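You operate a simulated robot arm through the tools that you are given. There is no shell and no other tool. Be economical: measure what you need, move in short steps, check, and stop when the job is done.

You run a simulated robot arm. Do the job below in one go: nothing can be reset, and whatever is moved stays where it is left.

TASK
Stack the 250 ml varnish tin from the low bench on top of the 500 ml varnish tin. Take the yellow glue tin and put it on the fourth shelf from the bottom of the brown rack. Take the yellow pad and put it in the white store box. Shut the mixer drawer. Stack the 20 mm dowel box from the assembly bench on top of the 70 mm dowel box. Take the chalk box from the clamp bench and put it on top of the grey taped carton there. Take the tin that says "OIL" from the slat bench and put it on the assembly bench. Fetch the slat block labelled "Holdrek" from the fourth shelf from the bottom of the stick rack and set it on the second shelf from the bottom of the stick rack. Stack the 40 mm ferrule box from the slat bench on top of the 30 mm ferrule box. Put the fibre packet labelled "mixed" from the assembly bench on the fourth shelf from the bottom of the grey rack and the fibre packet that says "natural" on the second shelf from the bottom of the grey rack. Put the grey press board on the top shelf of the grey rack. The order is free. Set down upright: yellow glue tin, tin, fibre packet.

The check looks at the end state, three seconds after you hand in, the way a careful person would. Anything else that was tipped, shoved, dropped, spilled or broken makes it a failure.

THE ROBOT
A 6-joint arm with a two-finger parallel gripper on a trunk, on a base that drives. Base frame: it is fixed to the floor where the robot stands at the start and does not move with it; the origin is under the middle of the robot, x ahead of it, y to its left, z up; the surface under the hand at the start is at about z = 0.6. Readings come in m, degrees, newtons and seconds.
With the tool pointing down near the work surface it reaches from about 0.1 to 0.62 m from the robot's upright axis, wherever it stands. Its first joint turns from -166.0 to 166.0 degrees. Places, roughly: assembly bench [1.2, -2.1, 0.8]; chalk box [2, -2.25, 0.75]; dowel box [1.5, -2.25, 1]; ferrule box [-2.5, -2.25, 1]; fibre packet [0.75, -2.25, 1]; fourth shelf of the brown rack [4.5, 1.6, 1.2]; fourth shelf of the grey rack [-1.1, -4, 1.2]; grey press board (15x22x10 cm) [1, -2.3, 0.9]; mixer drawer [2.3, 1.8, 0.7]; oil tin, tin [-2.5, -3, 1]; second shelf of the grey rack [-1.1, -4, 0.5]; second shelf of the stick rack [-2.6, -1.4, 0.6]; slat block [-2.5, -1.5, 1.25]; taped carton [2.5, -2.25, 1]; top shelf of the grey rack [-1.1, -4, 1.6]; varnish tin [0.75, -0.25, 0.75]; white store box (20x30x9 cm) [0.4, -0.1, 0.6]; yellow glue tin [4.5, 0, 0.5]; yellow pad (6x8x4 cm) [3.2, 0.6, 1]. Payload 1.57 kg.
The TCP is the grasp point between the finger pads, 0.03 m short of the fingertips. In the tool frame z runs along the fingers and y along their closing line. The gripper opens to 0.11 m. The fingers are 0.024 m wide and 0.012 m thick; the gripper's body (0.048 by 0.112 m) begins 0.078 m behind the TCP.
Orientation is told as [roll, pitch, yaw] about the base's x, y, z axes, in that order, counted from this pose: with the fingers straight down and closing along the base's y, the tool's x points along the base's -x, its y along +y and its z along -z.

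THE INTERFACE
- The arm moves only by the tool send_rows. Its argument "series" is one flat list of numbers, 7 for each row, row after row: the shift along the base's x, y, z in m, then the turn, a rotation vector about the base's x, y, z in degrees, then the opening in per cent of the stroke, from 0 (shut) to 100 (fully open). In form: [dx, dy, dz, ax, ay, az, jaw, dx, dy, dz, ax, ay, az, jaw, ...]. A call has 1 to 10 rows; each row shifts and turns the commanded pose from where the row before left it. Each row takes 0.2 s and may step no farther than 0.05 m and 8.6 degrees from the row before; otherwise, or with a gripper value out of range, the whole call is refused. Where a pose cannot be reached the arm comes as near as it can. A force on the tool above 40 N (or 10 N above the force at the start of the call, whichever is more), or a blocked arm, ends the call early, and 0.2 s more pass. Each finger travels about 0.108 m/s and halts on what it meets, pressing with about 40 N; the grip force reading is that of the motor and also rises with nothing between the fingers. The clock runs only during rows and for 0.2 s after the last one: add rows that do not move to give the fingers time. The reply holds the time, the measured pose of the TCP, the force on the tool along the base axes, the opening and the grip force, in the units named above and with some noise, with the torque about the TCP (base axes, N m) and any sound that the robot's microphone picked up, and new pictures: "pictures" is both (left out), scene, wrist or none.
- Cameras (640 x 400 px; columns grow to the right, rows downward): "scene" is now at [0.0448, 0.1101, 1.5999]; the picture's right is [-0.43, -0.90, 0.00], its down [-0.73, 0.35, -0.59] and it looks along [0.53, -0.26, -0.81] (base axes); focal length 294 px, centre (320, 200). "wrist" rides on the gripper at [0.07, 0.016, -0.141] in the tool frame; the picture's right is [-0.23, 0.97, 0.00], its down [-0.86, -0.20, -0.48] and it looks along [-0.47, -0.11, 0.88] (tool axes); focal length 222 px, centre (320, 200). There is no depth. A picture from a camera that has moved, and an enlarged one, comes with that camera's place and axes in the base frame and with its lens.
- move_column(by): slides the trunk up (or, below 0, down) by that many m; the arm and the scene camera ride with it, the base frame stays. It gives what a move gives, with no picture.
- steer(legs): drives the robot by 1 to 6 legs, each [ahead, left, turn to the left] in m, m and degrees, along the robot's own axes; the way and the turn of a leg run together, so that a leg with both is an arc; at most 1.5 m and 180 degrees a leg. The arm and the cameras ride along, it lands a little off, and it stops where it bumps. It gives what a move gives, and a new picture of the scene camera.
- head_to(pan, tilt): turns the head with the scene camera to pan (to the left, within 120 degrees either way) and tilt (down, from -29 to 69), counted from straight ahead of the robot. It gives what a move gives, and a new picture of the scene camera.
- close_up(camera, box): a new picture of the part [left, top, right, bottom] of that camera's present view, enlarged. No time passes.
- finish_job(): hands the job in; it is judged then, once.

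Work in short steps. Places have to be worked out from the pictures, the camera data and where the tool is seen: move nearer, look again, correct. Check each grasp and each placing, and mend what went wrong. You have 556 turns and 360 pictures in all, those below and enlarged ones among them. Open the gripper and draw the arm clear of the work before you hand the job in, unless the task says otherwise; then end with one line.

The tools are called after "Emit:" as a command line: name --argument value ..., lists and objects as JSON in quotes. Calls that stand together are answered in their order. send_rows: Moves the arm, as the interface text tells. Its arguments: {"type":"object","properties":{"series":{"type":"array","items":{"type":"number"}},"pictures":{"type":"string","enum":["both","scene","wrist","none"]}},"required":["series"]} The other tools are called the same way: move_column (by) slides the trunk up or down; steer (legs) drives the base; head_to (pan, tilt) turns the head that bears the scene camera; close_up (camera, box) takes an enlarged picture of a part of a camera's view; finish_job () hands the job in.

At the start:

```text
t: 0.0
eef_pos: [0.3728, -0.2198, 0.9973]
orientation: [0.0, 0.0, 0.0]
contact_force: [-1.0, -0.6, 1.0]
torque: [-0.01, 0.0, 0.01]
width: 0.1101
finger_force: 0.0
trunk travel left (down, up): [-0.2, 0.39]
robot x, y, heading: [0.0004, -0.0006, 0.2]
head pan, tilt: [-25.8, 53.7]
```

scene: 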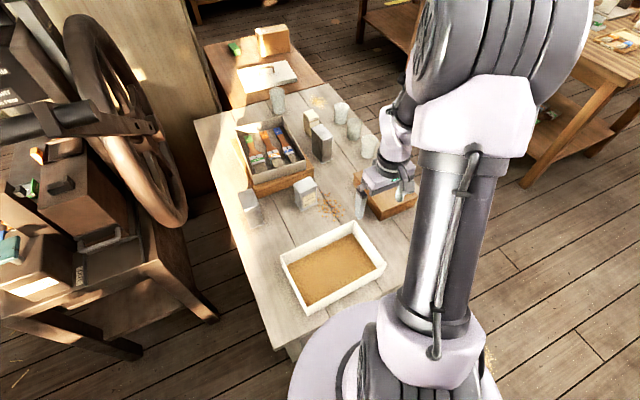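
wrist: 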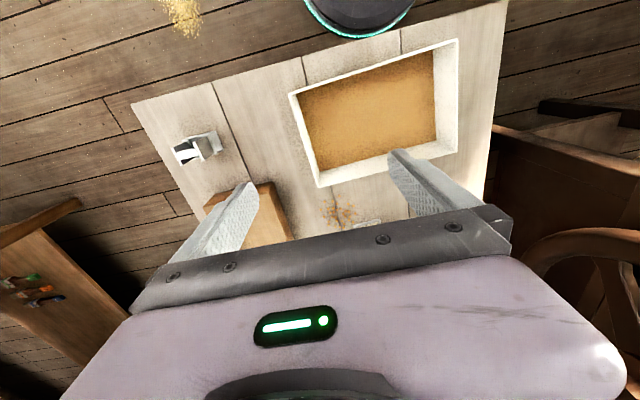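

The low bench is ahead with several tins and a white box; I enlarge the area to read labels.

Emit:
close_up --camera "scene" --box '[200, 80, 420, 220]'

Emit:
head_to --pan -10 --tilt 35

```text
2.86 times, centred on (310, 150) of scene
camera zoom: at [0.0448, 0.1101, 1.5999], right [-0.43, -0.9, 0.0], down [-0.73, 0.35, -0.59], along [0.53, -0.26, -0.81], focal length 839 px, centre (349, 343)
```

zoom: 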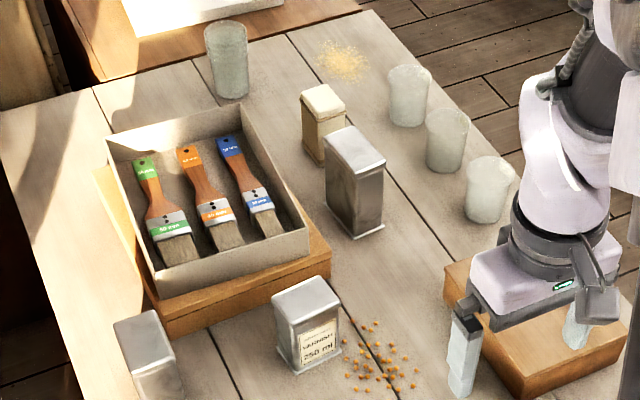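

```text
t: 0.8
eef_pos: [0.3734, -0.2197, 0.9976]
orientation: [0.1, 0.1, 0.0]
contact_force: [-0.3, -0.3, -0.3]
torque: [-0.01, 0.04, 0.0]
width: 0.11
finger_force: 0.0
trunk travel left (down, up): [-0.2, 0.39]
robot x, y, heading: [0.0012, -0.0007, -0.2]
head pan, tilt: [-10.0, 35.0]
camera scene: at [0.0654, 0.1267, 1.6265], right [-0.17, -0.98, 0.0], down [-0.57, 0.1, -0.82], along [0.81, -0.14, -0.57], focal length 294 px, centre (320, 200)
```

scene: 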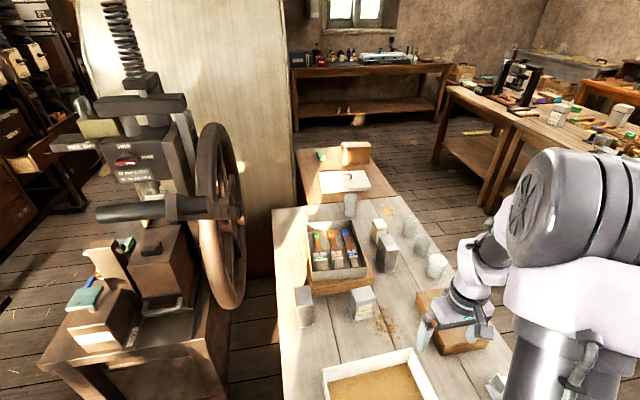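

I check the tins' labels from this other view.

Emit:
close_up --camera "scene" --box '[280, 190, 460, 330]'

Emit:
close_up --camera "wrist" --box '[150, 110, 310, 250]'

```text
2.86 times, centred on (370, 260) of scene
camera zoom: at [0.0654, 0.1267, 1.6265], right [-0.17, -0.98, 0.0], down [-0.57, 0.1, -0.82], along [0.81, -0.14, -0.57], focal length 839 px, centre (177, 29)
```

zoom: 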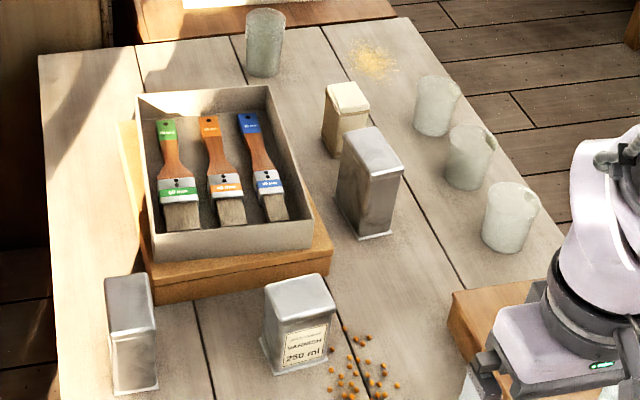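

```text
2.86 times, centred on (230, 180) of wrist
camera zoom: at [0.3037, -0.2043, 1.1388], right [0.23, 0.97, 0.0], down [0.86, -0.2, 0.48], along [0.47, -0.11, -0.88], focal length 635 px, centre (577, 257)
```

zoom: 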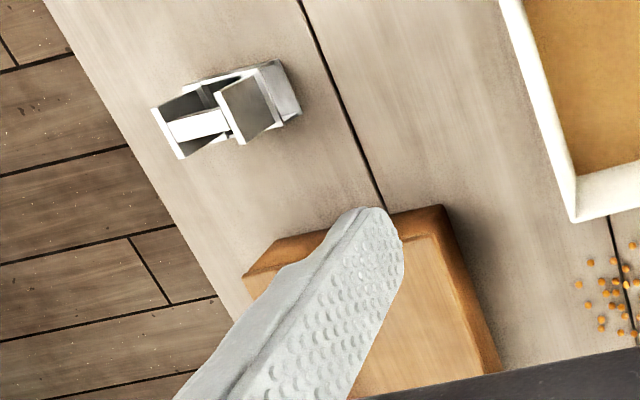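

I zoom further on the two unlabelled-looking tins.

Emit:
close_up --camera "scene" --box '[300, 275, 350, 340]'

Emit:
close_up --camera "scene" --box '[365, 215, 425, 275]'

```text
6.15 times, centred on (325, 308) of scene
camera zoom: at [0.0654, 0.1267, 1.6265], right [-0.17, -0.98, 0.0], down [-0.57, 0.1, -0.82], along [0.81, -0.14, -0.57], focal length 1808 px, centre (289, -462)
```

zoom: 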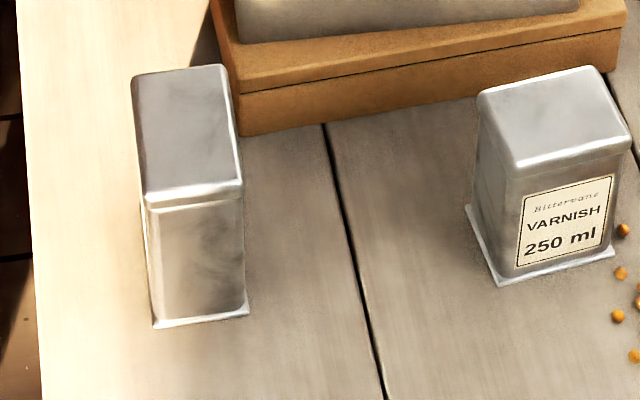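

```text
6.67 times, centred on (395, 245) of scene
camera zoom: at [0.0654, 0.1267, 1.6265], right [-0.17, -0.98, 0.0], down [-0.57, 0.1, -0.82], along [0.81, -0.14, -0.57], focal length 1958 px, centre (-180, -100)
```

zoom: 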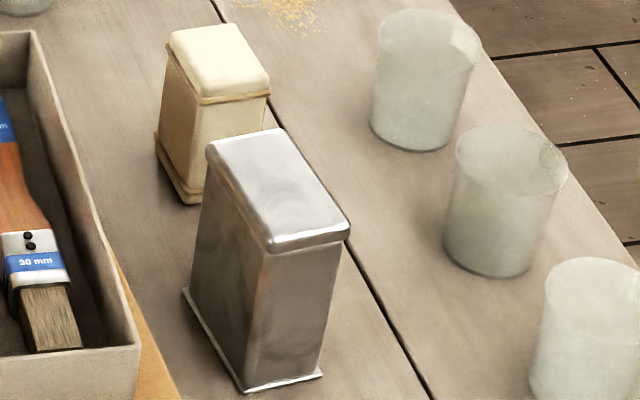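

Labels of the taller tin face away. I'll drive to the bench's right side and look from there.

Emit:
steer --legs '[[-0.1, 0, 0], [0, -1.0, 0], [0.9, 0, 0], [0, 0, 90]]'

Emit:
head_to --pan 10 --tilt 45

```text
t: 15.0
eef_pos: [1.0222, -0.6571, 0.9974]
orientation: [0.1, -0.1, 89.0]
contact_force: [-0.1, 0.9, -0.5]
torque: [-0.03, -0.02, 0.01]
width: 0.11
finger_force: 0.0
trunk travel left (down, up): [-0.2, 0.39]
robot x, y, heading: [0.7983, -1.0302, 89.0]
head pan, tilt: [-10.0, 35.0]
camera scene: at [0.6717, -0.9553, 1.6265], right [0.98, -0.19, 0.0], down [-0.11, -0.56, -0.82], along [0.16, 0.8, -0.57], focal length 294 px, centre (320, 200)
```

scene: 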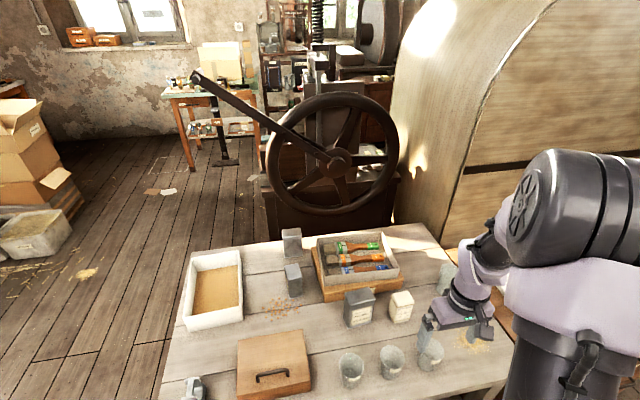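

```text
t: 15.8
eef_pos: [1.0223, -0.6569, 0.9976]
orientation: [0.0, 0.0, 89.1]
contact_force: [-0.6, -0.1, -0.1]
torque: [-0.01, 0.01, 0.01]
width: 0.1098
finger_force: 0.0
trunk travel left (down, up): [-0.2, 0.39]
robot x, y, heading: [0.7943, -1.0277, 89.1]
head pan, tilt: [10.0, 45.0]
camera scene: at [0.6423, -0.9614, 1.6117], right [0.99, 0.16, 0.0], down [0.11, -0.7, -0.71], along [-0.11, 0.7, -0.71], focal length 294 px, centre (320, 200)
```

scene: 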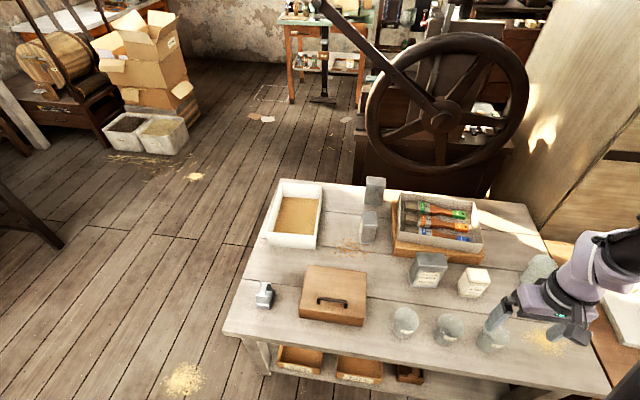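

Emit:
close_up --camera "scene" --box '[340, 170, 520, 310]'

```text
2.86 times, centred on (430, 240) of scene
camera zoom: at [0.6423, -0.9614, 1.6117], right [0.99, 0.16, 0.0], down [0.11, -0.7, -0.71], along [-0.11, 0.7, -0.71], focal length 839 px, centre (6, 86)
```

zoom: 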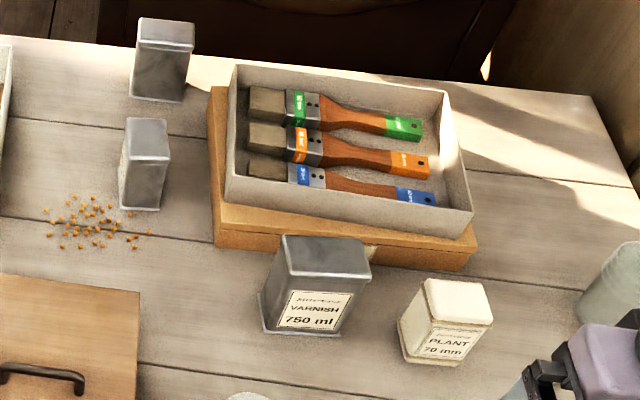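

The near tin is 750 ml, so the far-left one (0.73, 0.08) should be the 500 ml. I turn to look at the assembly bench behind me.

Emit:
steer --legs '[[0, 0, -180]]'

Emit:
head_to --pan 30 --tilt 30

```text
t: 23.6
eef_pos: [0.5701, -1.3955, 0.9981]
orientation: [0.0, 0.0, -90.8]
contact_force: [-0.4, 0.5, 0.4]
torque: [-0.01, 0.03, 0.03]
width: 0.1102
finger_force: 0.0
trunk travel left (down, up): [-0.2, 0.39]
robot x, y, heading: [0.796, -1.0244, -91.2]
head pan, tilt: [10.0, 45.0]
camera scene: at [0.9485, -1.0867, 1.6117], right [-0.99, -0.16, 0.0], down [-0.11, 0.7, -0.71], along [0.11, -0.7, -0.71], focal length 294 px, centre (320, 200)
```

scene: 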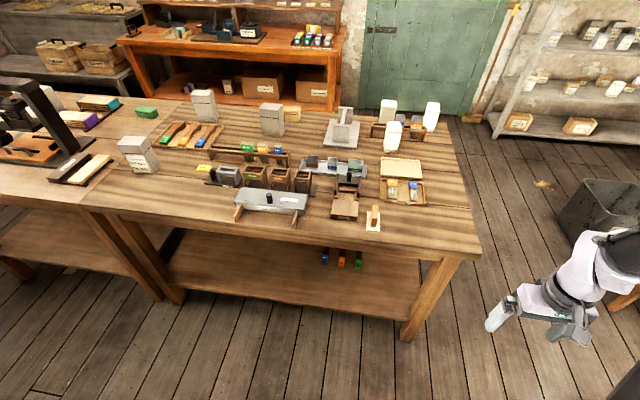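

```text
t: 24.4
eef_pos: [0.5707, -1.3955, 0.9962]
orientation: [0.1, 0.0, -91.0]
contact_force: [-0.1, -0.4, -0.8]
torque: [-0.04, 0.0, 0.02]
width: 0.1101
finger_force: 0.0
trunk travel left (down, up): [-0.2, 0.39]
robot x, y, heading: [0.7967, -1.0272, -90.8]
head pan, tilt: [30.0, 30.0]
camera scene: at [0.9796, -1.0854, 1.6343], right [-0.87, -0.49, 0.0], down [-0.24, 0.44, -0.87], along [0.42, -0.76, -0.5], focal length 294 px, centre (320, 200)
```

scene: 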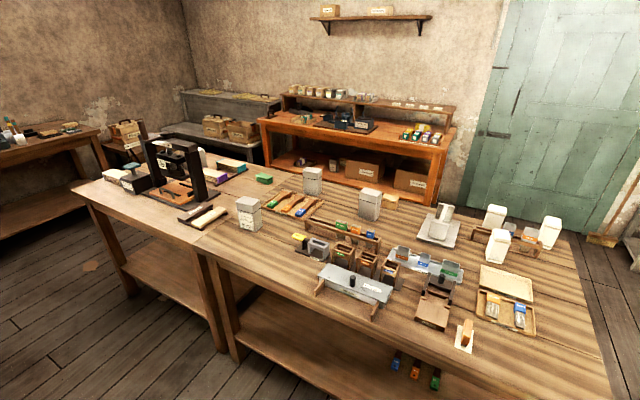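

I enlarge the bench parts to identify items.

Emit:
close_up --camera "scene" --box '[220, 160, 400, 272]'

Emit:
close_up --camera "scene" --box '[400, 190, 580, 302]'

Emit:
close_up --camera "scene" --box '[80, 110, 260, 222]'

```text
3.56 times, centred on (310, 216) of scene
camera zoom: at [0.9796, -1.0854, 1.6343], right [-0.87, -0.49, 0.0], down [-0.24, 0.44, -0.87], along [0.42, -0.76, -0.5], focal length 1044 px, centre (356, 143)
```

zoom: 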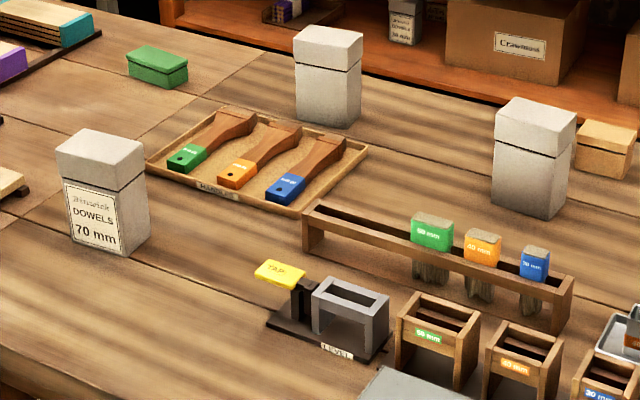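

```text
3.56 times, centred on (490, 246) of scene
camera zoom: at [0.9796, -1.0854, 1.6343], right [-0.87, -0.49, 0.0], down [-0.24, 0.44, -0.87], along [0.42, -0.76, -0.5], focal length 1044 px, centre (-284, 36)
```

zoom: 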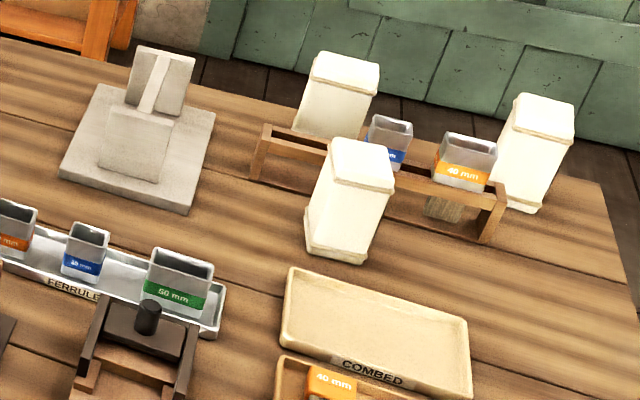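

```text
3.56 times, centred on (170, 166) of scene
camera zoom: at [0.9796, -1.0854, 1.6343], right [-0.87, -0.49, 0.0], down [-0.24, 0.44, -0.87], along [0.42, -0.76, -0.5], focal length 1044 px, centre (853, 321)
```

zoom: 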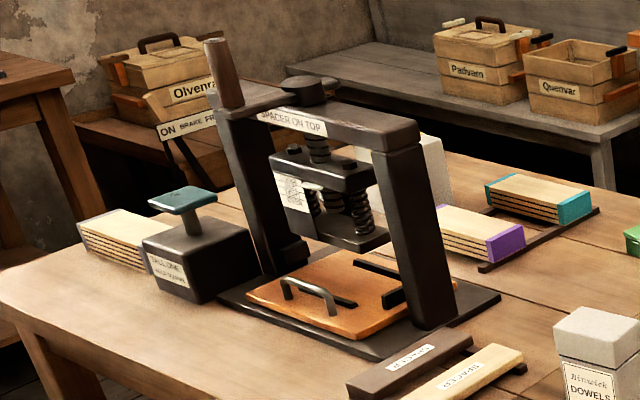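

Items on the assembly bench lie toward its far edge and their labels face away, so I should work from the back aisle. I look to the right for obstacles along the west-end route.

Emit:
head_to --pan -40 --tilt 30

```text
t: 25.8
eef_pos: [0.571, -1.3951, 0.9983]
orientation: [0.0, -0.1, -90.9]
contact_force: [0.2, -0.1, 0.6]
torque: [0.03, 0.02, -0.02]
width: 0.1101
finger_force: 0.0
trunk travel left (down, up): [-0.2, 0.39]
robot x, y, heading: [0.797, -1.0291, -90.9]
head pan, tilt: [-40.0, 30.0]
camera scene: at [0.8765, -1.0748, 1.6343], right [-0.76, 0.65, 0.0], down [0.33, 0.38, -0.87], along [-0.57, -0.66, -0.5], focal length 294 px, centre (320, 200)
```

scene: 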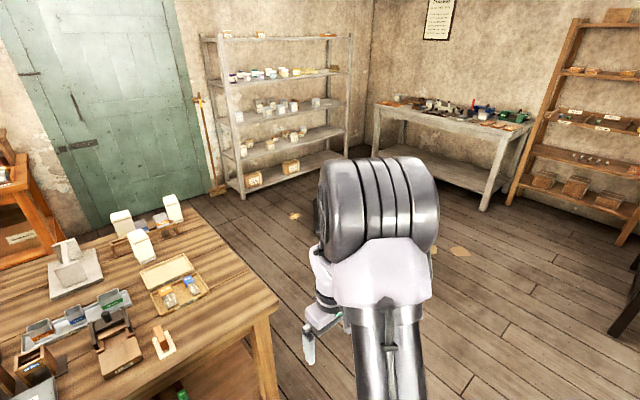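

I drive round the west end into the back aisle and face east.

Emit:
steer --legs '[[0, -0.7, 0], [1.0, 0, 0], [1.0, 0, 0], [0, 0, 90]]'

Emit:
head_to --pan 40 --tilt 35

```text
t: 43.0
eef_pos: [0.4081, -3.2269, 0.9967]
orientation: [-0.1, 0.0, -1.6]
contact_force: [0.1, -0.2, 0.0]
torque: [0.02, -0.01, 0.01]
width: 0.1102
finger_force: 0.1
trunk travel left (down, up): [-0.2, 0.39]
robot x, y, heading: [0.0434, -2.9969, -1.3]
head pan, tilt: [-40.0, 30.0]
camera scene: at [0.0921, -2.9151, 1.6343], right [-0.66, -0.75, 0.0], down [-0.37, 0.33, -0.87], along [0.65, -0.57, -0.5], focal length 294 px, centre (320, 200)
```

scene: 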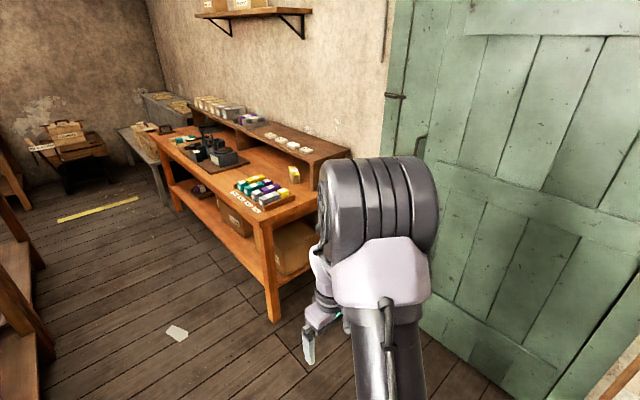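

```text
t: 44.5
eef_pos: [0.4098, -3.2291, 0.9968]
orientation: [0.0, -0.1, -1.6]
contact_force: [-0.6, 0.0, -0.3]
torque: [-0.02, 0.01, 0.01]
width: 0.1097
finger_force: 0.0
trunk travel left (down, up): [-0.2, 0.39]
robot x, y, heading: [0.0401, -2.9973, -1.6]
head pan, tilt: [40.0, 35.0]
camera scene: at [0.0934, -2.8004, 1.6265], right [0.62, -0.78, 0.0], down [-0.45, -0.36, -0.82], along [0.64, 0.51, -0.57], focal length 294 px, centre (320, 200)
```

scene: 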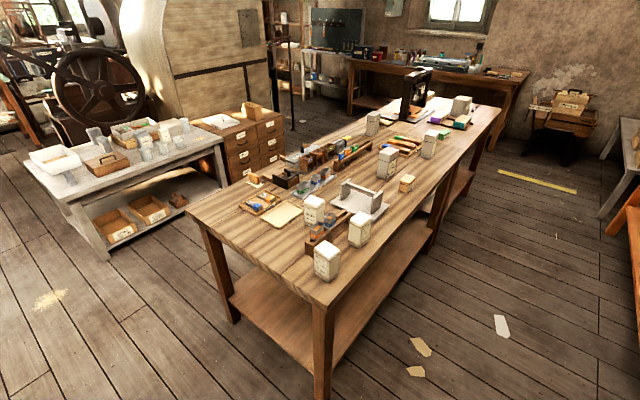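

Emit:
close_up --camera "scene" --box '[280, 170, 420, 290]'

Emit:
close_up --camera "scene" --box '[360, 80, 500, 190]'

```text
3.33 times, centred on (350, 230) of scene
camera zoom: at [0.0934, -2.8004, 1.6265], right [0.62, -0.78, 0.0], down [-0.45, -0.36, -0.82], along [0.64, 0.51, -0.57], focal length 979 px, centre (220, 100)
```

zoom: 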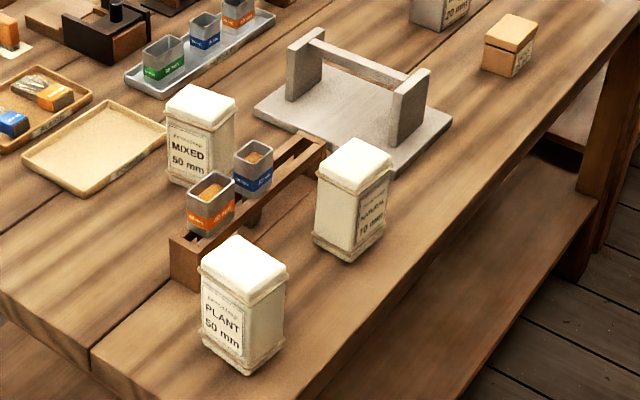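

```text
3.64 times, centred on (430, 135) of scene
camera zoom: at [0.0934, -2.8004, 1.6265], right [0.62, -0.78, 0.0], down [-0.45, -0.36, -0.82], along [0.64, 0.51, -0.57], focal length 1068 px, centre (-80, 436)
```

zoom: 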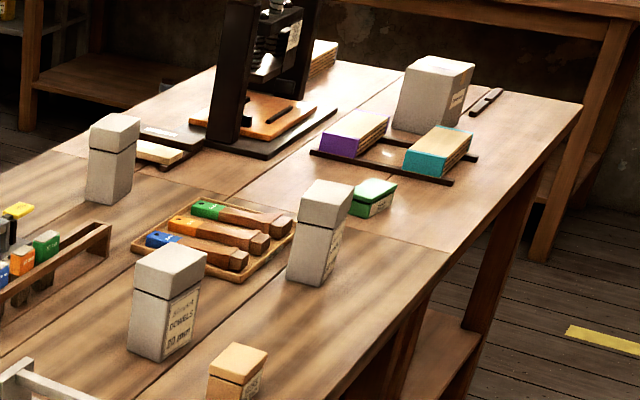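

I zoom in tightly on the two dowel boxes' labels.

Emit:
close_up --camera "scene" --box '[372, 125, 462, 185]'

```text
6.67 times, centred on (417, 155) of scene
camera zoom: at [0.0934, -2.8004, 1.6265], right [0.62, -0.78, 0.0], down [-0.45, -0.36, -0.82], along [0.64, 0.51, -0.57], focal length 1958 px, centre (-327, 500)
```

zoom: 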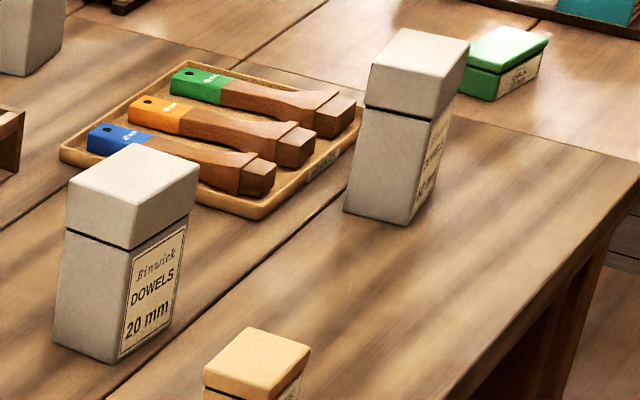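

NATURAL packet ≈ (0.82,-2.41), MIXED ≈ (0.82,-2.20), 20 mm box ≈ (1.34,-2.24), bench top ≈ 0.865. I raise the trunk for clearance and drive in front of the packets.

Emit:
move_column --by 0.25

Emit:
steer --legs '[[0.72, 0, 0], [0, 0, 91.6]]'

Emit:
head_to --pan 0 --tilt 50

```text
t: 47.1
eef_pos: [0.4082, -3.2276, 1.2479]
orientation: [-0.1, 0.0, -1.6]
contact_force: [-0.8, -0.1, 0.5]
torque: [0.03, 0.03, -0.01]
width: 0.11
finger_force: 0.1
trunk travel left (down, up): [-0.45, 0.14]
robot x, y, heading: [0.0439, -2.9958, -1.6]
head pan, tilt: [40.0, 35.0]
```

```text
t: 54.9
eef_pos: [0.982, -2.638, 1.247]
orientation: [0.0, -0.1, 90.9]
contact_force: [0.7, 1.0, 0.5]
torque: [-0.01, -0.02, -0.01]
width: 0.1101
finger_force: 0.0
trunk travel left (down, up): [-0.45, 0.14]
robot x, y, heading: [0.7705, -3.0152, 91.0]
head pan, tilt: [40.0, 35.0]
camera scene: at [0.57, -2.9677, 1.8765], right [0.75, 0.66, 0.0], down [0.38, -0.43, -0.82], along [-0.54, 0.62, -0.57], focal length 294 px, centre (320, 200)
```

scene: 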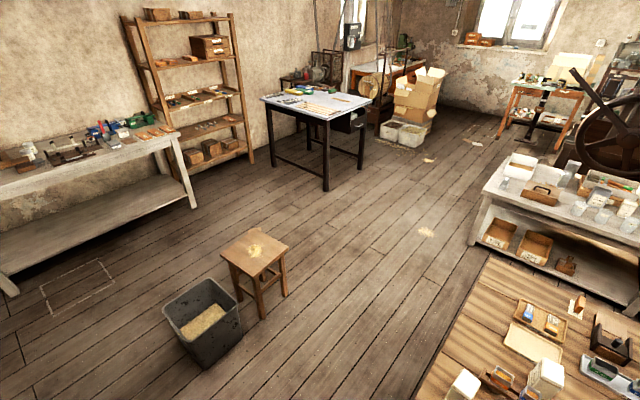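

```text
t: 56.0
eef_pos: [0.9829, -2.6362, 1.2471]
orientation: [0.0, 0.0, 91.1]
contact_force: [-0.8, 0.4, 0.1]
torque: [0.01, 0.03, 0.05]
width: 0.1099
finger_force: 0.0
trunk travel left (down, up): [-0.45, 0.14]
robot x, y, heading: [0.7678, -3.0121, 90.9]
head pan, tilt: [0.0, 50.0]
camera scene: at [0.6264, -2.9572, 1.8548], right [1.0, 0.02, 0.0], down [0.01, -0.77, -0.64], along [-0.01, 0.64, -0.77], focal length 294 px, centre (320, 200)
```

scene: 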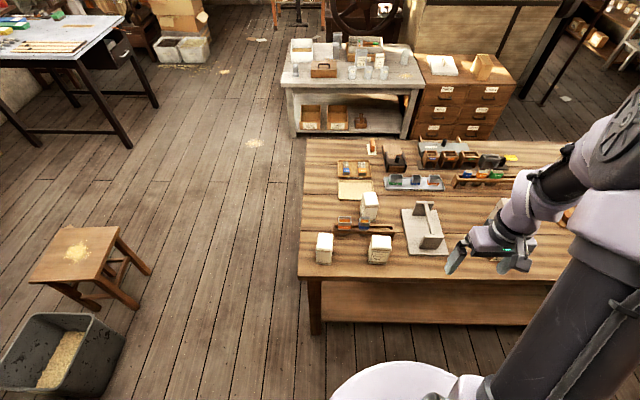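

Now I tilt the hand to horizontal (fingers pointing +y) while shifting to x≈0.84, to grip packets from the aisle side.

Emit:
send_rows --series '[-0.014, 0, 0, 8.5, 0, 0, 100, -0.014, 0, 0, 8.5, 0, 0, 100, -0.014, 0, 0, 8.5, 0, 0, 100, -0.014, 0, 0, 8.5, 0, 0, 100, -0.014, 0, 0, 8.5, 0, 0, 100, -0.014, 0, 0, 8.5, 0, 0, 100, -0.014, 0, 0, 8.5, 0, 0, 100, -0.014, 0, 0, 8.5, 0, 0, 100, -0.014, 0, 0, 8.5, 0, 0, 100, -0.014, 0, 0, 8.5, 0, 0, 100]'

```text
t: 58.2
eef_pos: [0.9405, -2.5774, 1.5352]
orientation: [-2.1, -84.0, 92.3]
contact_force: [-0.1, -0.5, -0.6]
torque: [0.0, 0.03, -0.05]
width: 0.1101
finger_force: 0.2
out of reach, approached as far as the arm can: row 4, 5, 6, 7, 8, 9, 10
trunk travel left (down, up): [-0.45, 0.14]
robot x, y, heading: [0.7693, -3.0143, 90.8]
head pan, tilt: [0.0, 50.0]
camera scene: at [0.6258, -2.9578, 1.8549], right [1.0, 0.02, 0.0], down [0.01, -0.76, -0.64], along [-0.01, 0.64, -0.76], focal length 294 px, centre (320, 200)
camera wrist: at [0.9251, -2.7269, 1.4807], right [-0.97, 0.02, 0.22], down [0.2, -0.39, 0.9], along [0.1, 0.92, 0.37], focal length 222 px, centre (320, 200)
```

scene: 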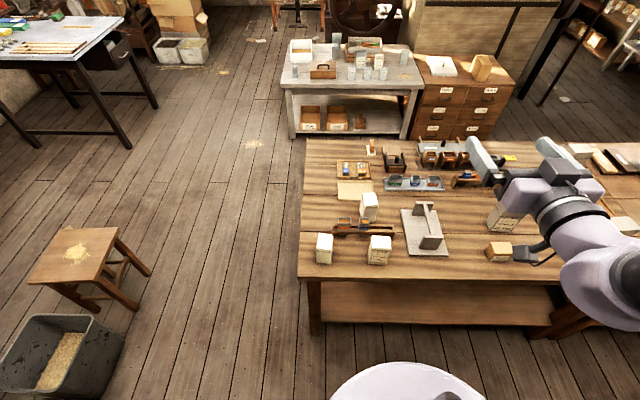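
wrist: 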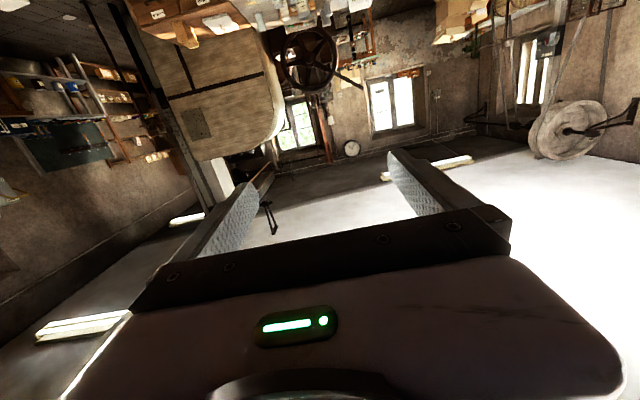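

The orientation is reached but the horizontal pose needs more radius; also the camera hangs below the hand. I move outward and roll the hand 180° about its axis so the camera sits above.

Emit:
send_rows --series '[-0.01, 0.012, -0.02, 0, 8.5, 0, 100, -0.01, 0.012, -0.02, 0, 8.5, 0, 100, -0.01, 0.012, -0.02, 0, 8.5, 0, 100, -0.01, 0.012, -0.02, 0, 8.5, 0, 100, -0.01, 0.012, -0.02, 0, 8.5, 0, 100, -0.01, 0.012, -0.02, 0, 8.5, 0, 100, -0.01, 0.012, -0.02, 0, 8.5, 0, 100, -0.01, 0.012, -0.02, 0, 8.5, 0, 100, -0.01, 0.012, -0.02, 0, 8.5, 0, 100, -0.01, 0.012, -0.02, 0, 8.5, 0, 100]' --pictures "none"

```text
t: 60.4
eef_pos: [0.8432, -2.455, 1.339]
orientation: [89.5, -5.8, 5.0]
contact_force: [0.8, -0.4, -1.0]
torque: [0.01, 0.0, 0.01]
width: 0.1099
finger_force: 0.1
out of reach, approached as far as the arm can: row 1
trunk travel left (down, up): [-0.45, 0.14]
robot x, y, heading: [0.7675, -3.0139, 91.3]
head pan, tilt: [0.0, 50.0]
```

Emit:
send_rows --series '[0, 0, 0, 0, 8.5, 0, 100, 0, 0, 0, 0, 8.5, 0, 100, 0, 0, 0, 0, 8.5, 0, 100, 0, 0, 0, 0, 8.5, 0, 100, 0, 0, 0, 0, 8.5, 0, 100, 0, 0, 0, 0, 8.5, 0, 100, 0, 0, 0, 0, 8.5, 0, 100, 0, 0, 0, 0, 8.5, 0, 100, 0, 0, 0, 0, 8.5, 0, 100, 0, 0, 0, 0, 8.5, 0, 100]' --pictures "wrist"

```text
t: 62.6
eef_pos: [0.8428, -2.4543, 1.3384]
orientation: [114.6, 77.9, 24.9]
contact_force: [-0.9, 0.0, 0.4]
torque: [-0.01, 0.04, -0.03]
width: 0.1098
finger_force: 0.0
trunk travel left (down, up): [-0.45, 0.14]
robot x, y, heading: [0.7702, -3.0115, 91.4]
head pan, tilt: [0.0, 50.0]
camera wrist: at [0.8491, -2.6018, 1.3977], right [1.0, 0.02, -0.04], down [-0.03, -0.4, -0.92], along [-0.03, 0.92, -0.4], focal length 222 px, centre (320, 200)
```

wrist: 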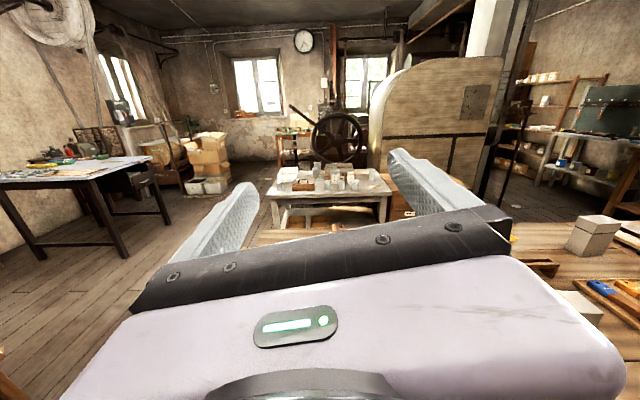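

Upright view now. I level the roll, tilt the fingers ~15° down, and lower to look at the packets.

Emit:
send_rows --series '[0, -0.02, -0.01, 0, 5.5, 0, 100, 0, -0.02, -0.01, 0, 5.5, 0, 100, 0, -0.01, -0.01, -7, 0, 0, 100, 0, -0.01, -0.01, -7, 0, 0, 100, 0, -0.01, -0.01, -6, 0, 0, 100, 0, -0.01, -0.02, 0, 0, 0, 100]'

```text
t: 64.0
eef_pos: [0.8437, -2.5333, 1.268]
orientation: [-0.1, 74.9, -90.2]
contact_force: [0.3, 0.0, 0.3]
torque: [0.01, 0.0, 0.03]
width: 0.1102
finger_force: 0.1
trunk travel left (down, up): [-0.45, 0.14]
robot x, y, heading: [0.7689, -3.0112, 91.0]
head pan, tilt: [0.0, 50.0]
camera scene: at [0.6273, -2.9559, 1.8548], right [1.0, 0.02, 0.0], down [0.01, -0.77, -0.64], along [-0.01, 0.64, -0.77], focal length 294 px, centre (320, 200)
camera wrist: at [0.8608, -2.6518, 1.3714], right [0.97, -0.06, -0.22], down [-0.2, -0.68, -0.7], along [-0.11, 0.73, -0.68], focal length 222 px, centre (320, 200)
```

scene: 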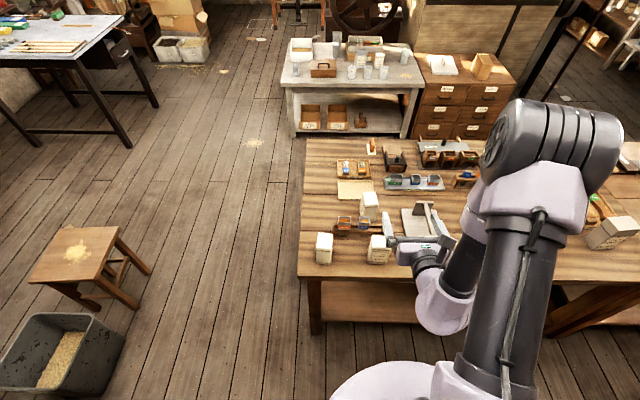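
wrist: 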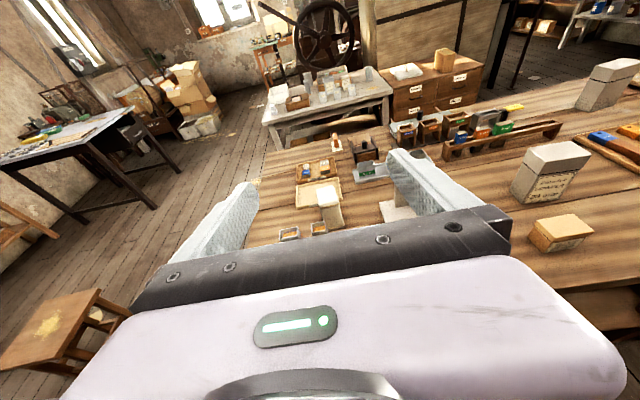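

I zoom on the packets from the scene camera to get their yaw and exact places.

Emit:
close_up --camera "scene" --box '[300, 180, 460, 280]'

```text
4.00 times, centred on (380, 230) of scene
camera zoom: at [0.6273, -2.9559, 1.8548], right [1.0, 0.02, 0.0], down [0.01, -0.77, -0.64], along [-0.01, 0.64, -0.77], focal length 1175 px, centre (80, 80)
```

zoom: 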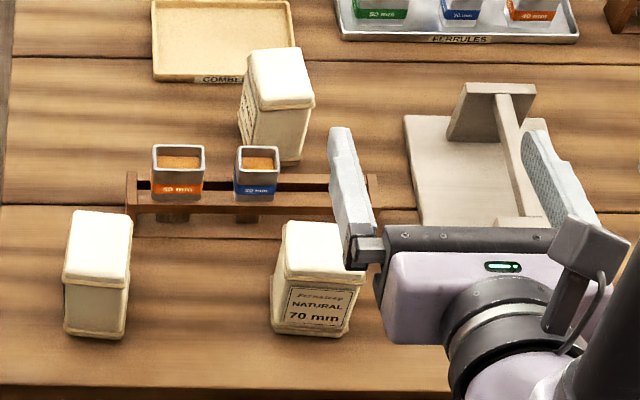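

NATURAL's front face spans x≈0.797–0.864 at y≈-2.435, top ≈0.975. I shift x to 0.831 and lower with the column so that the hand is in front of the packet.

Emit:
send_rows --series '[-0.012, -0.01, 0, 0, 0, 0, 100]' --pictures "none"

Emit:
move_column --by -0.33

Emit:
close_up --camera "scene" --box '[260, 160, 580, 360]'

```text
t: 64.4
eef_pos: [0.833, -2.5333, 1.2606]
orientation: [0.1, 75.0, -89.9]
contact_force: [-0.5, -0.1, -0.5]
torque: [0.01, -0.02, 0.0]
width: 0.1102
finger_force: 0.0
out of reach, approached as far as the arm can: row 1
trunk travel left (down, up): [-0.45, 0.14]
robot x, y, heading: [0.7676, -3.0185, 91.2]
head pan, tilt: [0.0, 50.0]
```

```text
t: 67.7
eef_pos: [0.8351, -2.5337, 0.9323]
orientation: [-0.1, 75.1, -90.1]
contact_force: [0.7, 1.0, -1.4]
torque: [-0.01, 0.02, 0.0]
width: 0.1102
finger_force: 0.0
trunk travel left (down, up): [-0.12, 0.47]
robot x, y, heading: [0.772, -3.0135, 91.1]
head pan, tilt: [0.0, 50.0]
```

```text
2.00 times, centred on (420, 260) of scene
camera zoom: at [0.6265, -2.9572, 1.5249], right [1.0, 0.02, 0.0], down [0.01, -0.77, -0.64], along [-0.01, 0.64, -0.77], focal length 588 px, centre (120, 80)
```

zoom: 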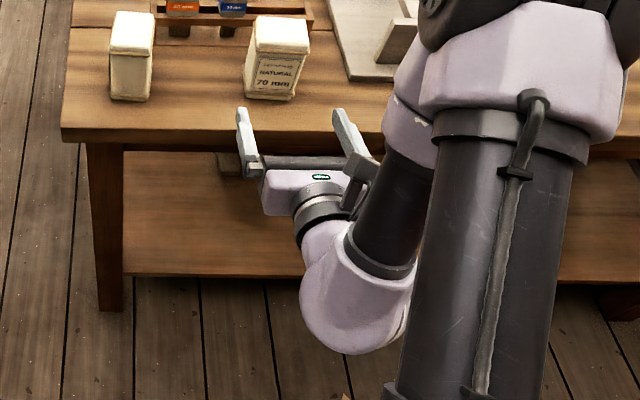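

The geometry is consistent (tip seen where expected). I advance to the packet and close.

Emit:
send_rows --series '[-0.001, 0.032, 0, 0, 0, 0, 100, -0.001, 0.032, 0, 0, 0, 0, 100, -0.001, 0.032, 0, 0, 0, 0, 100, -0.001, 0.03, 0, 0, 0, 0, 100, 0, 0, 0, 0, 0, 0, 60, 0, 0, 0, 0, 0, 0, 40, 0, 0, 0, 0, 0, 0, 40]'

```text
t: 69.2
eef_pos: [0.8295, -2.4067, 0.9317]
orientation: [0.0, 75.1, -90.1]
contact_force: [-0.1, 1.6, 0.1]
torque: [0.09, 0.01, -0.05]
width: 0.0696
finger_force: 40.2
trunk travel left (down, up): [-0.12, 0.47]
robot x, y, heading: [0.7666, -3.0148, 90.9]
head pan, tilt: [0.0, 50.0]
camera scene: at [0.6265, -2.9571, 1.5248], right [1.0, 0.02, 0.0], down [0.01, -0.77, -0.64], along [-0.01, 0.64, -0.77], focal length 294 px, centre (320, 200)
camera wrist: at [0.847, -2.5262, 1.0365], right [0.97, -0.06, -0.22], down [-0.2, -0.68, -0.7], along [-0.11, 0.73, -0.68], focal length 222 px, centre (320, 200)
```

scene: 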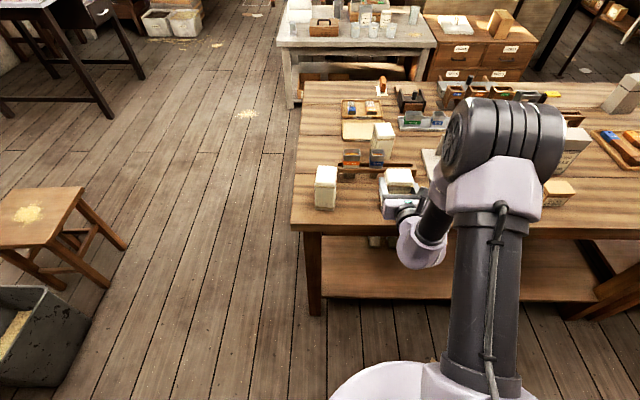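
wrist: 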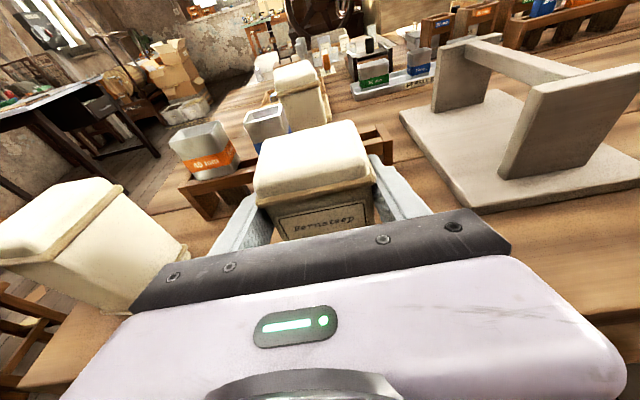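

Grip is firm (0.070 m, 40 N). I lift with the column.

Emit:
move_column --by 0.15

Emit:
close_up --camera "wrist" --box '[0, 0, 640, 400]'

```text
t: 71.0
eef_pos: [0.829, -2.407, 1.082]
orientation: [0.0, 74.9, -90.0]
contact_force: [-0.4, -0.1, -1.5]
torque: [0.02, 0.0, 0.0]
width: 0.0695
finger_force: 40.3
trunk travel left (down, up): [-0.27, 0.32]
robot x, y, heading: [0.7647, -3.0112, 91.1]
head pan, tilt: [0.0, 50.0]
```

```text
1.00 times, centred on (320, 200) of wrist (not enlarged: the box is as wide or as high as the picture)
camera zoom: at [0.8469, -2.5261, 1.1862], right [0.97, -0.06, -0.22], down [-0.2, -0.68, -0.7], along [-0.11, 0.73, -0.68], focal length 222 px, centre (320, 200)
```

zoom: 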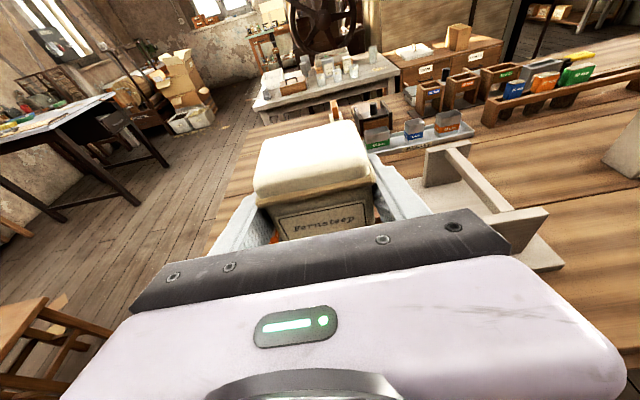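

Held. I back off, turn west and drive to the grey rack, keeping clear of the bin, then face it.

Emit:
steer --legs '[[-0.18, 0, 0], [0, 0, 89], [1.0, 0, 0], [0.95, 0, 0], [0, 0.25, 0], [0, 0, 90]]'

```text
t: 88.9
eef_pos: [-1.643, -3.8478, 1.0826]
orientation: [-5.0, 75.3, 34.2]
contact_force: [-0.6, 4.0, 0.8]
torque: [-0.32, -0.29, 0.42]
width: 0.0697
finger_force: 40.2
trunk travel left (down, up): [-0.27, 0.32]
robot x, y, heading: [-1.1392, -3.5067, -138.0]
head pan, tilt: [0.0, 50.0]
stopped in leg 6: the force on the tool passed its limit at 130 N (the readings are from after the stop); the commanded pose is now the measured one
camera scene: at [-1.0896, -3.6438, 1.6749], right [-0.67, 0.74, 0.0], down [0.57, 0.51, -0.64], along [-0.48, -0.43, -0.77], focal length 294 px, centre (320, 200)
```

scene: 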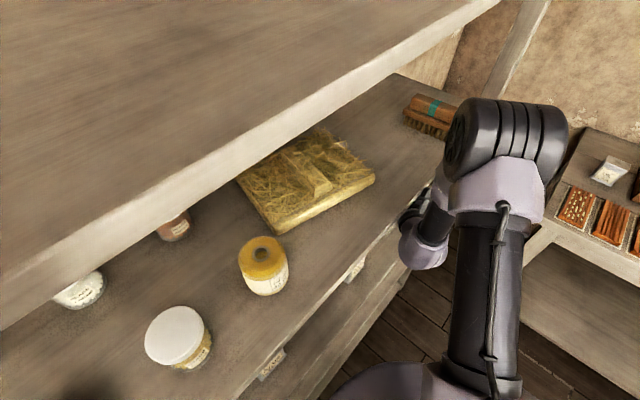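

I strafed the wrong way and the hand touched the rack. I reverse the turn, then move away north, and look.

Emit:
steer --legs '[[0, 0, -40], [0, -0.6, 0]]'

Emit:
head_to --pan 70 --tilt 30

Emit:
close_up --camera "wrist" --box '[0, 0, 640, 400]'

```text
t: 94.2
eef_pos: [-1.762, -2.8361, 1.0833]
orientation: [-4.8, 75.2, -5.9]
contact_force: [-0.6, 0.7, -1.9]
torque: [-0.02, -0.03, -0.05]
width: 0.0694
finger_force: 40.1
trunk travel left (down, up): [-0.27, 0.32]
robot x, y, heading: [-1.1593, -2.8989, -178.6]
head pan, tilt: [0.0, 50.0]
camera scene: at [-1.2097, -3.039, 1.6748], right [-0.03, 1.0, 0.0], down [0.77, 0.02, -0.64], along [-0.64, -0.02, -0.77], focal length 294 px, centre (320, 200)
```

scene: 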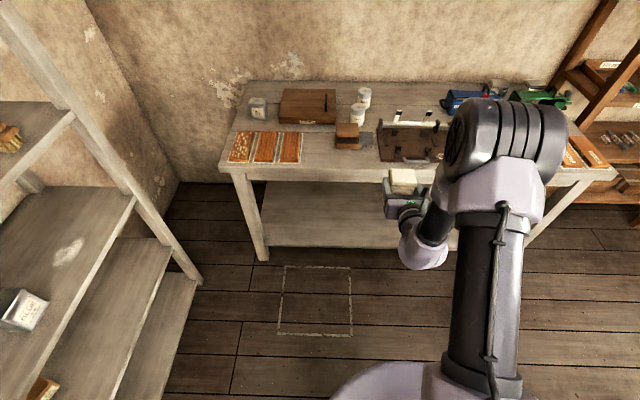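

```text
t: 95.7
eef_pos: [-1.7621, -2.8356, 1.0828]
orientation: [-4.6, 75.3, -5.8]
contact_force: [0.4, 0.6, -1.4]
torque: [0.01, -0.03, -0.02]
width: 0.0694
finger_force: 39.2
trunk travel left (down, up): [-0.27, 0.32]
robot x, y, heading: [-1.1524, -2.8965, -178.5]
head pan, tilt: [70.0, 30.0]
camera scene: at [-1.1613, -3.1232, 1.7043], right [-0.95, 0.32, 0.0], down [0.16, 0.47, -0.87], along [-0.27, -0.82, -0.5], focal length 294 px, centre (320, 200)
```

scene: 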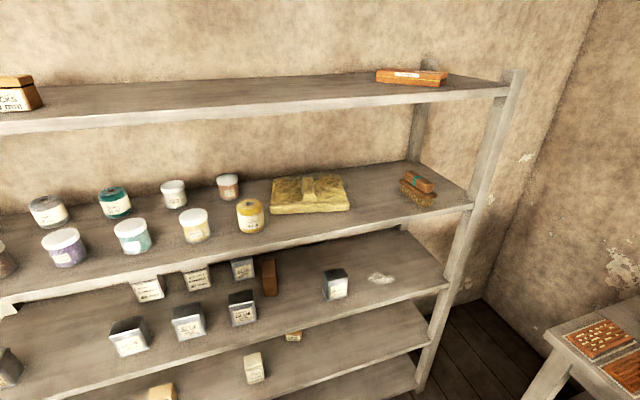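

```text
1.00 times, centred on (320, 200) of wrist (not enlarged: the box is as wide or as high as the picture)
camera zoom: at [-1.6415, -2.8208, 1.186], right [0.08, 0.97, -0.24], down [0.68, -0.23, -0.7], along [-0.73, -0.11, -0.67], focal length 222 px, centre (320, 200)
```

zoom: 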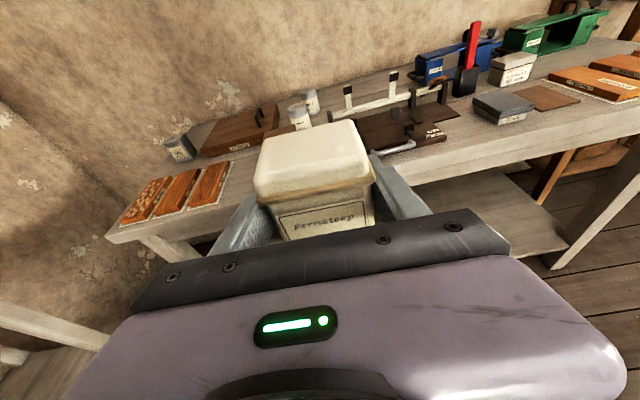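

Packet still held, rack contents standing. Free space on the second shelf is around x≈-1.55. I turn to face the rack from here, then strafe west.

Emit:
steer --legs '[[0, 0, 88.5], [0, -0.35, 0]]'

Emit:
move_column --by -0.27

Emit:
head_to --pan 0 --tilt 45

```text
t: 101.7
eef_pos: [-1.5843, -3.5068, 1.0829]
orientation: [-4.8, 75.1, 83.0]
contact_force: [0.2, 0.6, -2.6]
torque: [0.01, 0.01, 0.01]
width: 0.0694
finger_force: 40.1
trunk travel left (down, up): [-0.27, 0.32]
robot x, y, heading: [-1.511, -2.9056, -89.5]
head pan, tilt: [70.0, 30.0]
camera scene: at [-1.2852, -2.9095, 1.7045], right [-0.33, -0.94, 0.0], down [-0.47, 0.17, -0.87], along [0.82, -0.29, -0.5], focal length 294 px, centre (320, 200)
```

scene: 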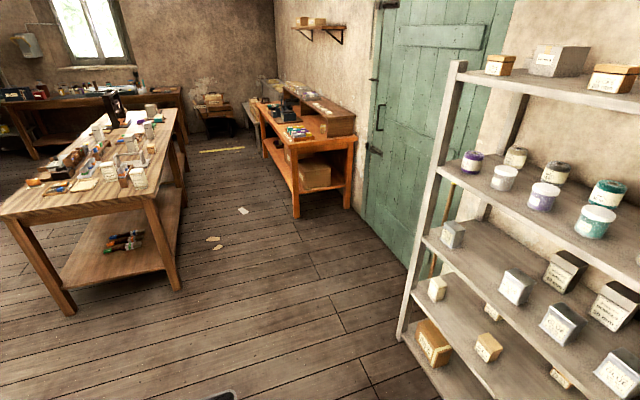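

```text
t: 104.5
eef_pos: [-1.5836, -3.5069, 0.814]
orientation: [-4.7, 75.2, 83.1]
contact_force: [-0.3, 0.7, -1.6]
torque: [0.05, -0.02, -0.03]
width: 0.0697
finger_force: 39.9
trunk travel left (down, up): [0.0, 0.59]
robot x, y, heading: [-1.5068, -2.9037, -89.5]
head pan, tilt: [70.0, 30.0]
```

```text
t: 105.9
eef_pos: [-1.5841, -3.5074, 0.8129]
orientation: [-4.6, 75.2, 83.0]
contact_force: [-0.2, -1.1, -0.2]
torque: [-0.02, -0.01, -0.02]
width: 0.0695
finger_force: 40.2
trunk travel left (down, up): [0.0, 0.59]
robot x, y, heading: [-1.5081, -2.9037, -89.6]
head pan, tilt: [0.0, 45.0]
camera scene: at [-1.3688, -2.9606, 1.4117], right [-1.0, -0.01, 0.0], down [-0.01, 0.71, -0.71], along [0.01, -0.71, -0.71], focal length 294 px, centre (320, 200)
```

scene: 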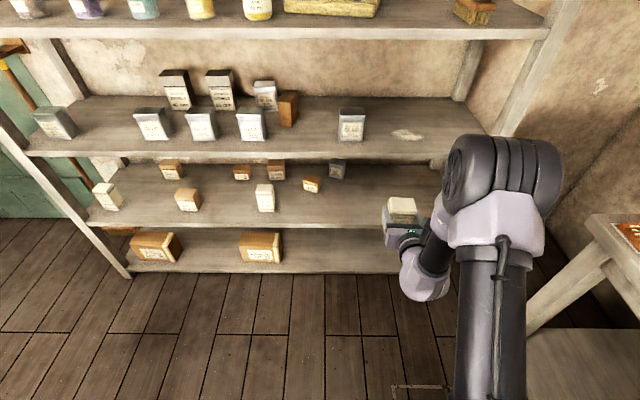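

Shelf 2 is free right in front of the hand (x≈-1.58), height ≈0.48–0.5. I lower the arm to z≈0.60 in front of the rack.

Emit:
send_rows --series '[0, 0, -0.042, 0, 0, 0, 40, 0, 0, -0.042, 0, 0, 0, 40, 0, 0, -0.042, 0, 0, 0, 40, 0, 0, -0.042, 0, 0, 0, 40, 0, 0, -0.042, 0, 0, 0, 40]' --pictures "scene"

```text
t: 107.1
eef_pos: [-1.5868, -3.5055, 0.6016]
orientation: [-4.7, 75.2, 83.1]
contact_force: [0.1, -0.2, -1.0]
torque: [0.0, 0.0, 0.0]
width: 0.0696
finger_force: 39.8
trunk travel left (down, up): [0.0, 0.59]
robot x, y, heading: [-1.5104, -2.9027, -89.6]
head pan, tilt: [0.0, 45.0]
camera scene: at [-1.3688, -2.9605, 1.4117], right [-1.0, -0.01, 0.0], down [-0.01, 0.71, -0.71], along [0.01, -0.71, -0.71], focal length 294 px, centre (320, 200)
```

scene: 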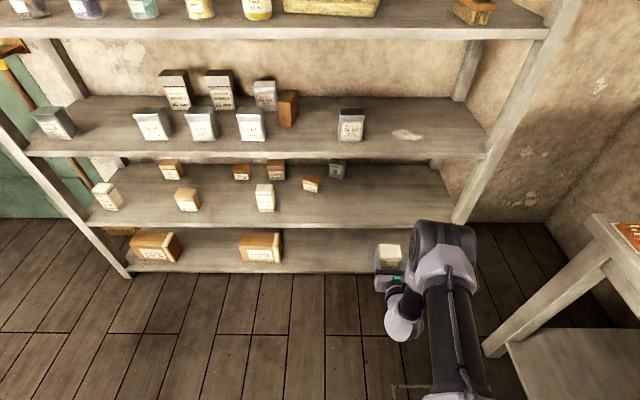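

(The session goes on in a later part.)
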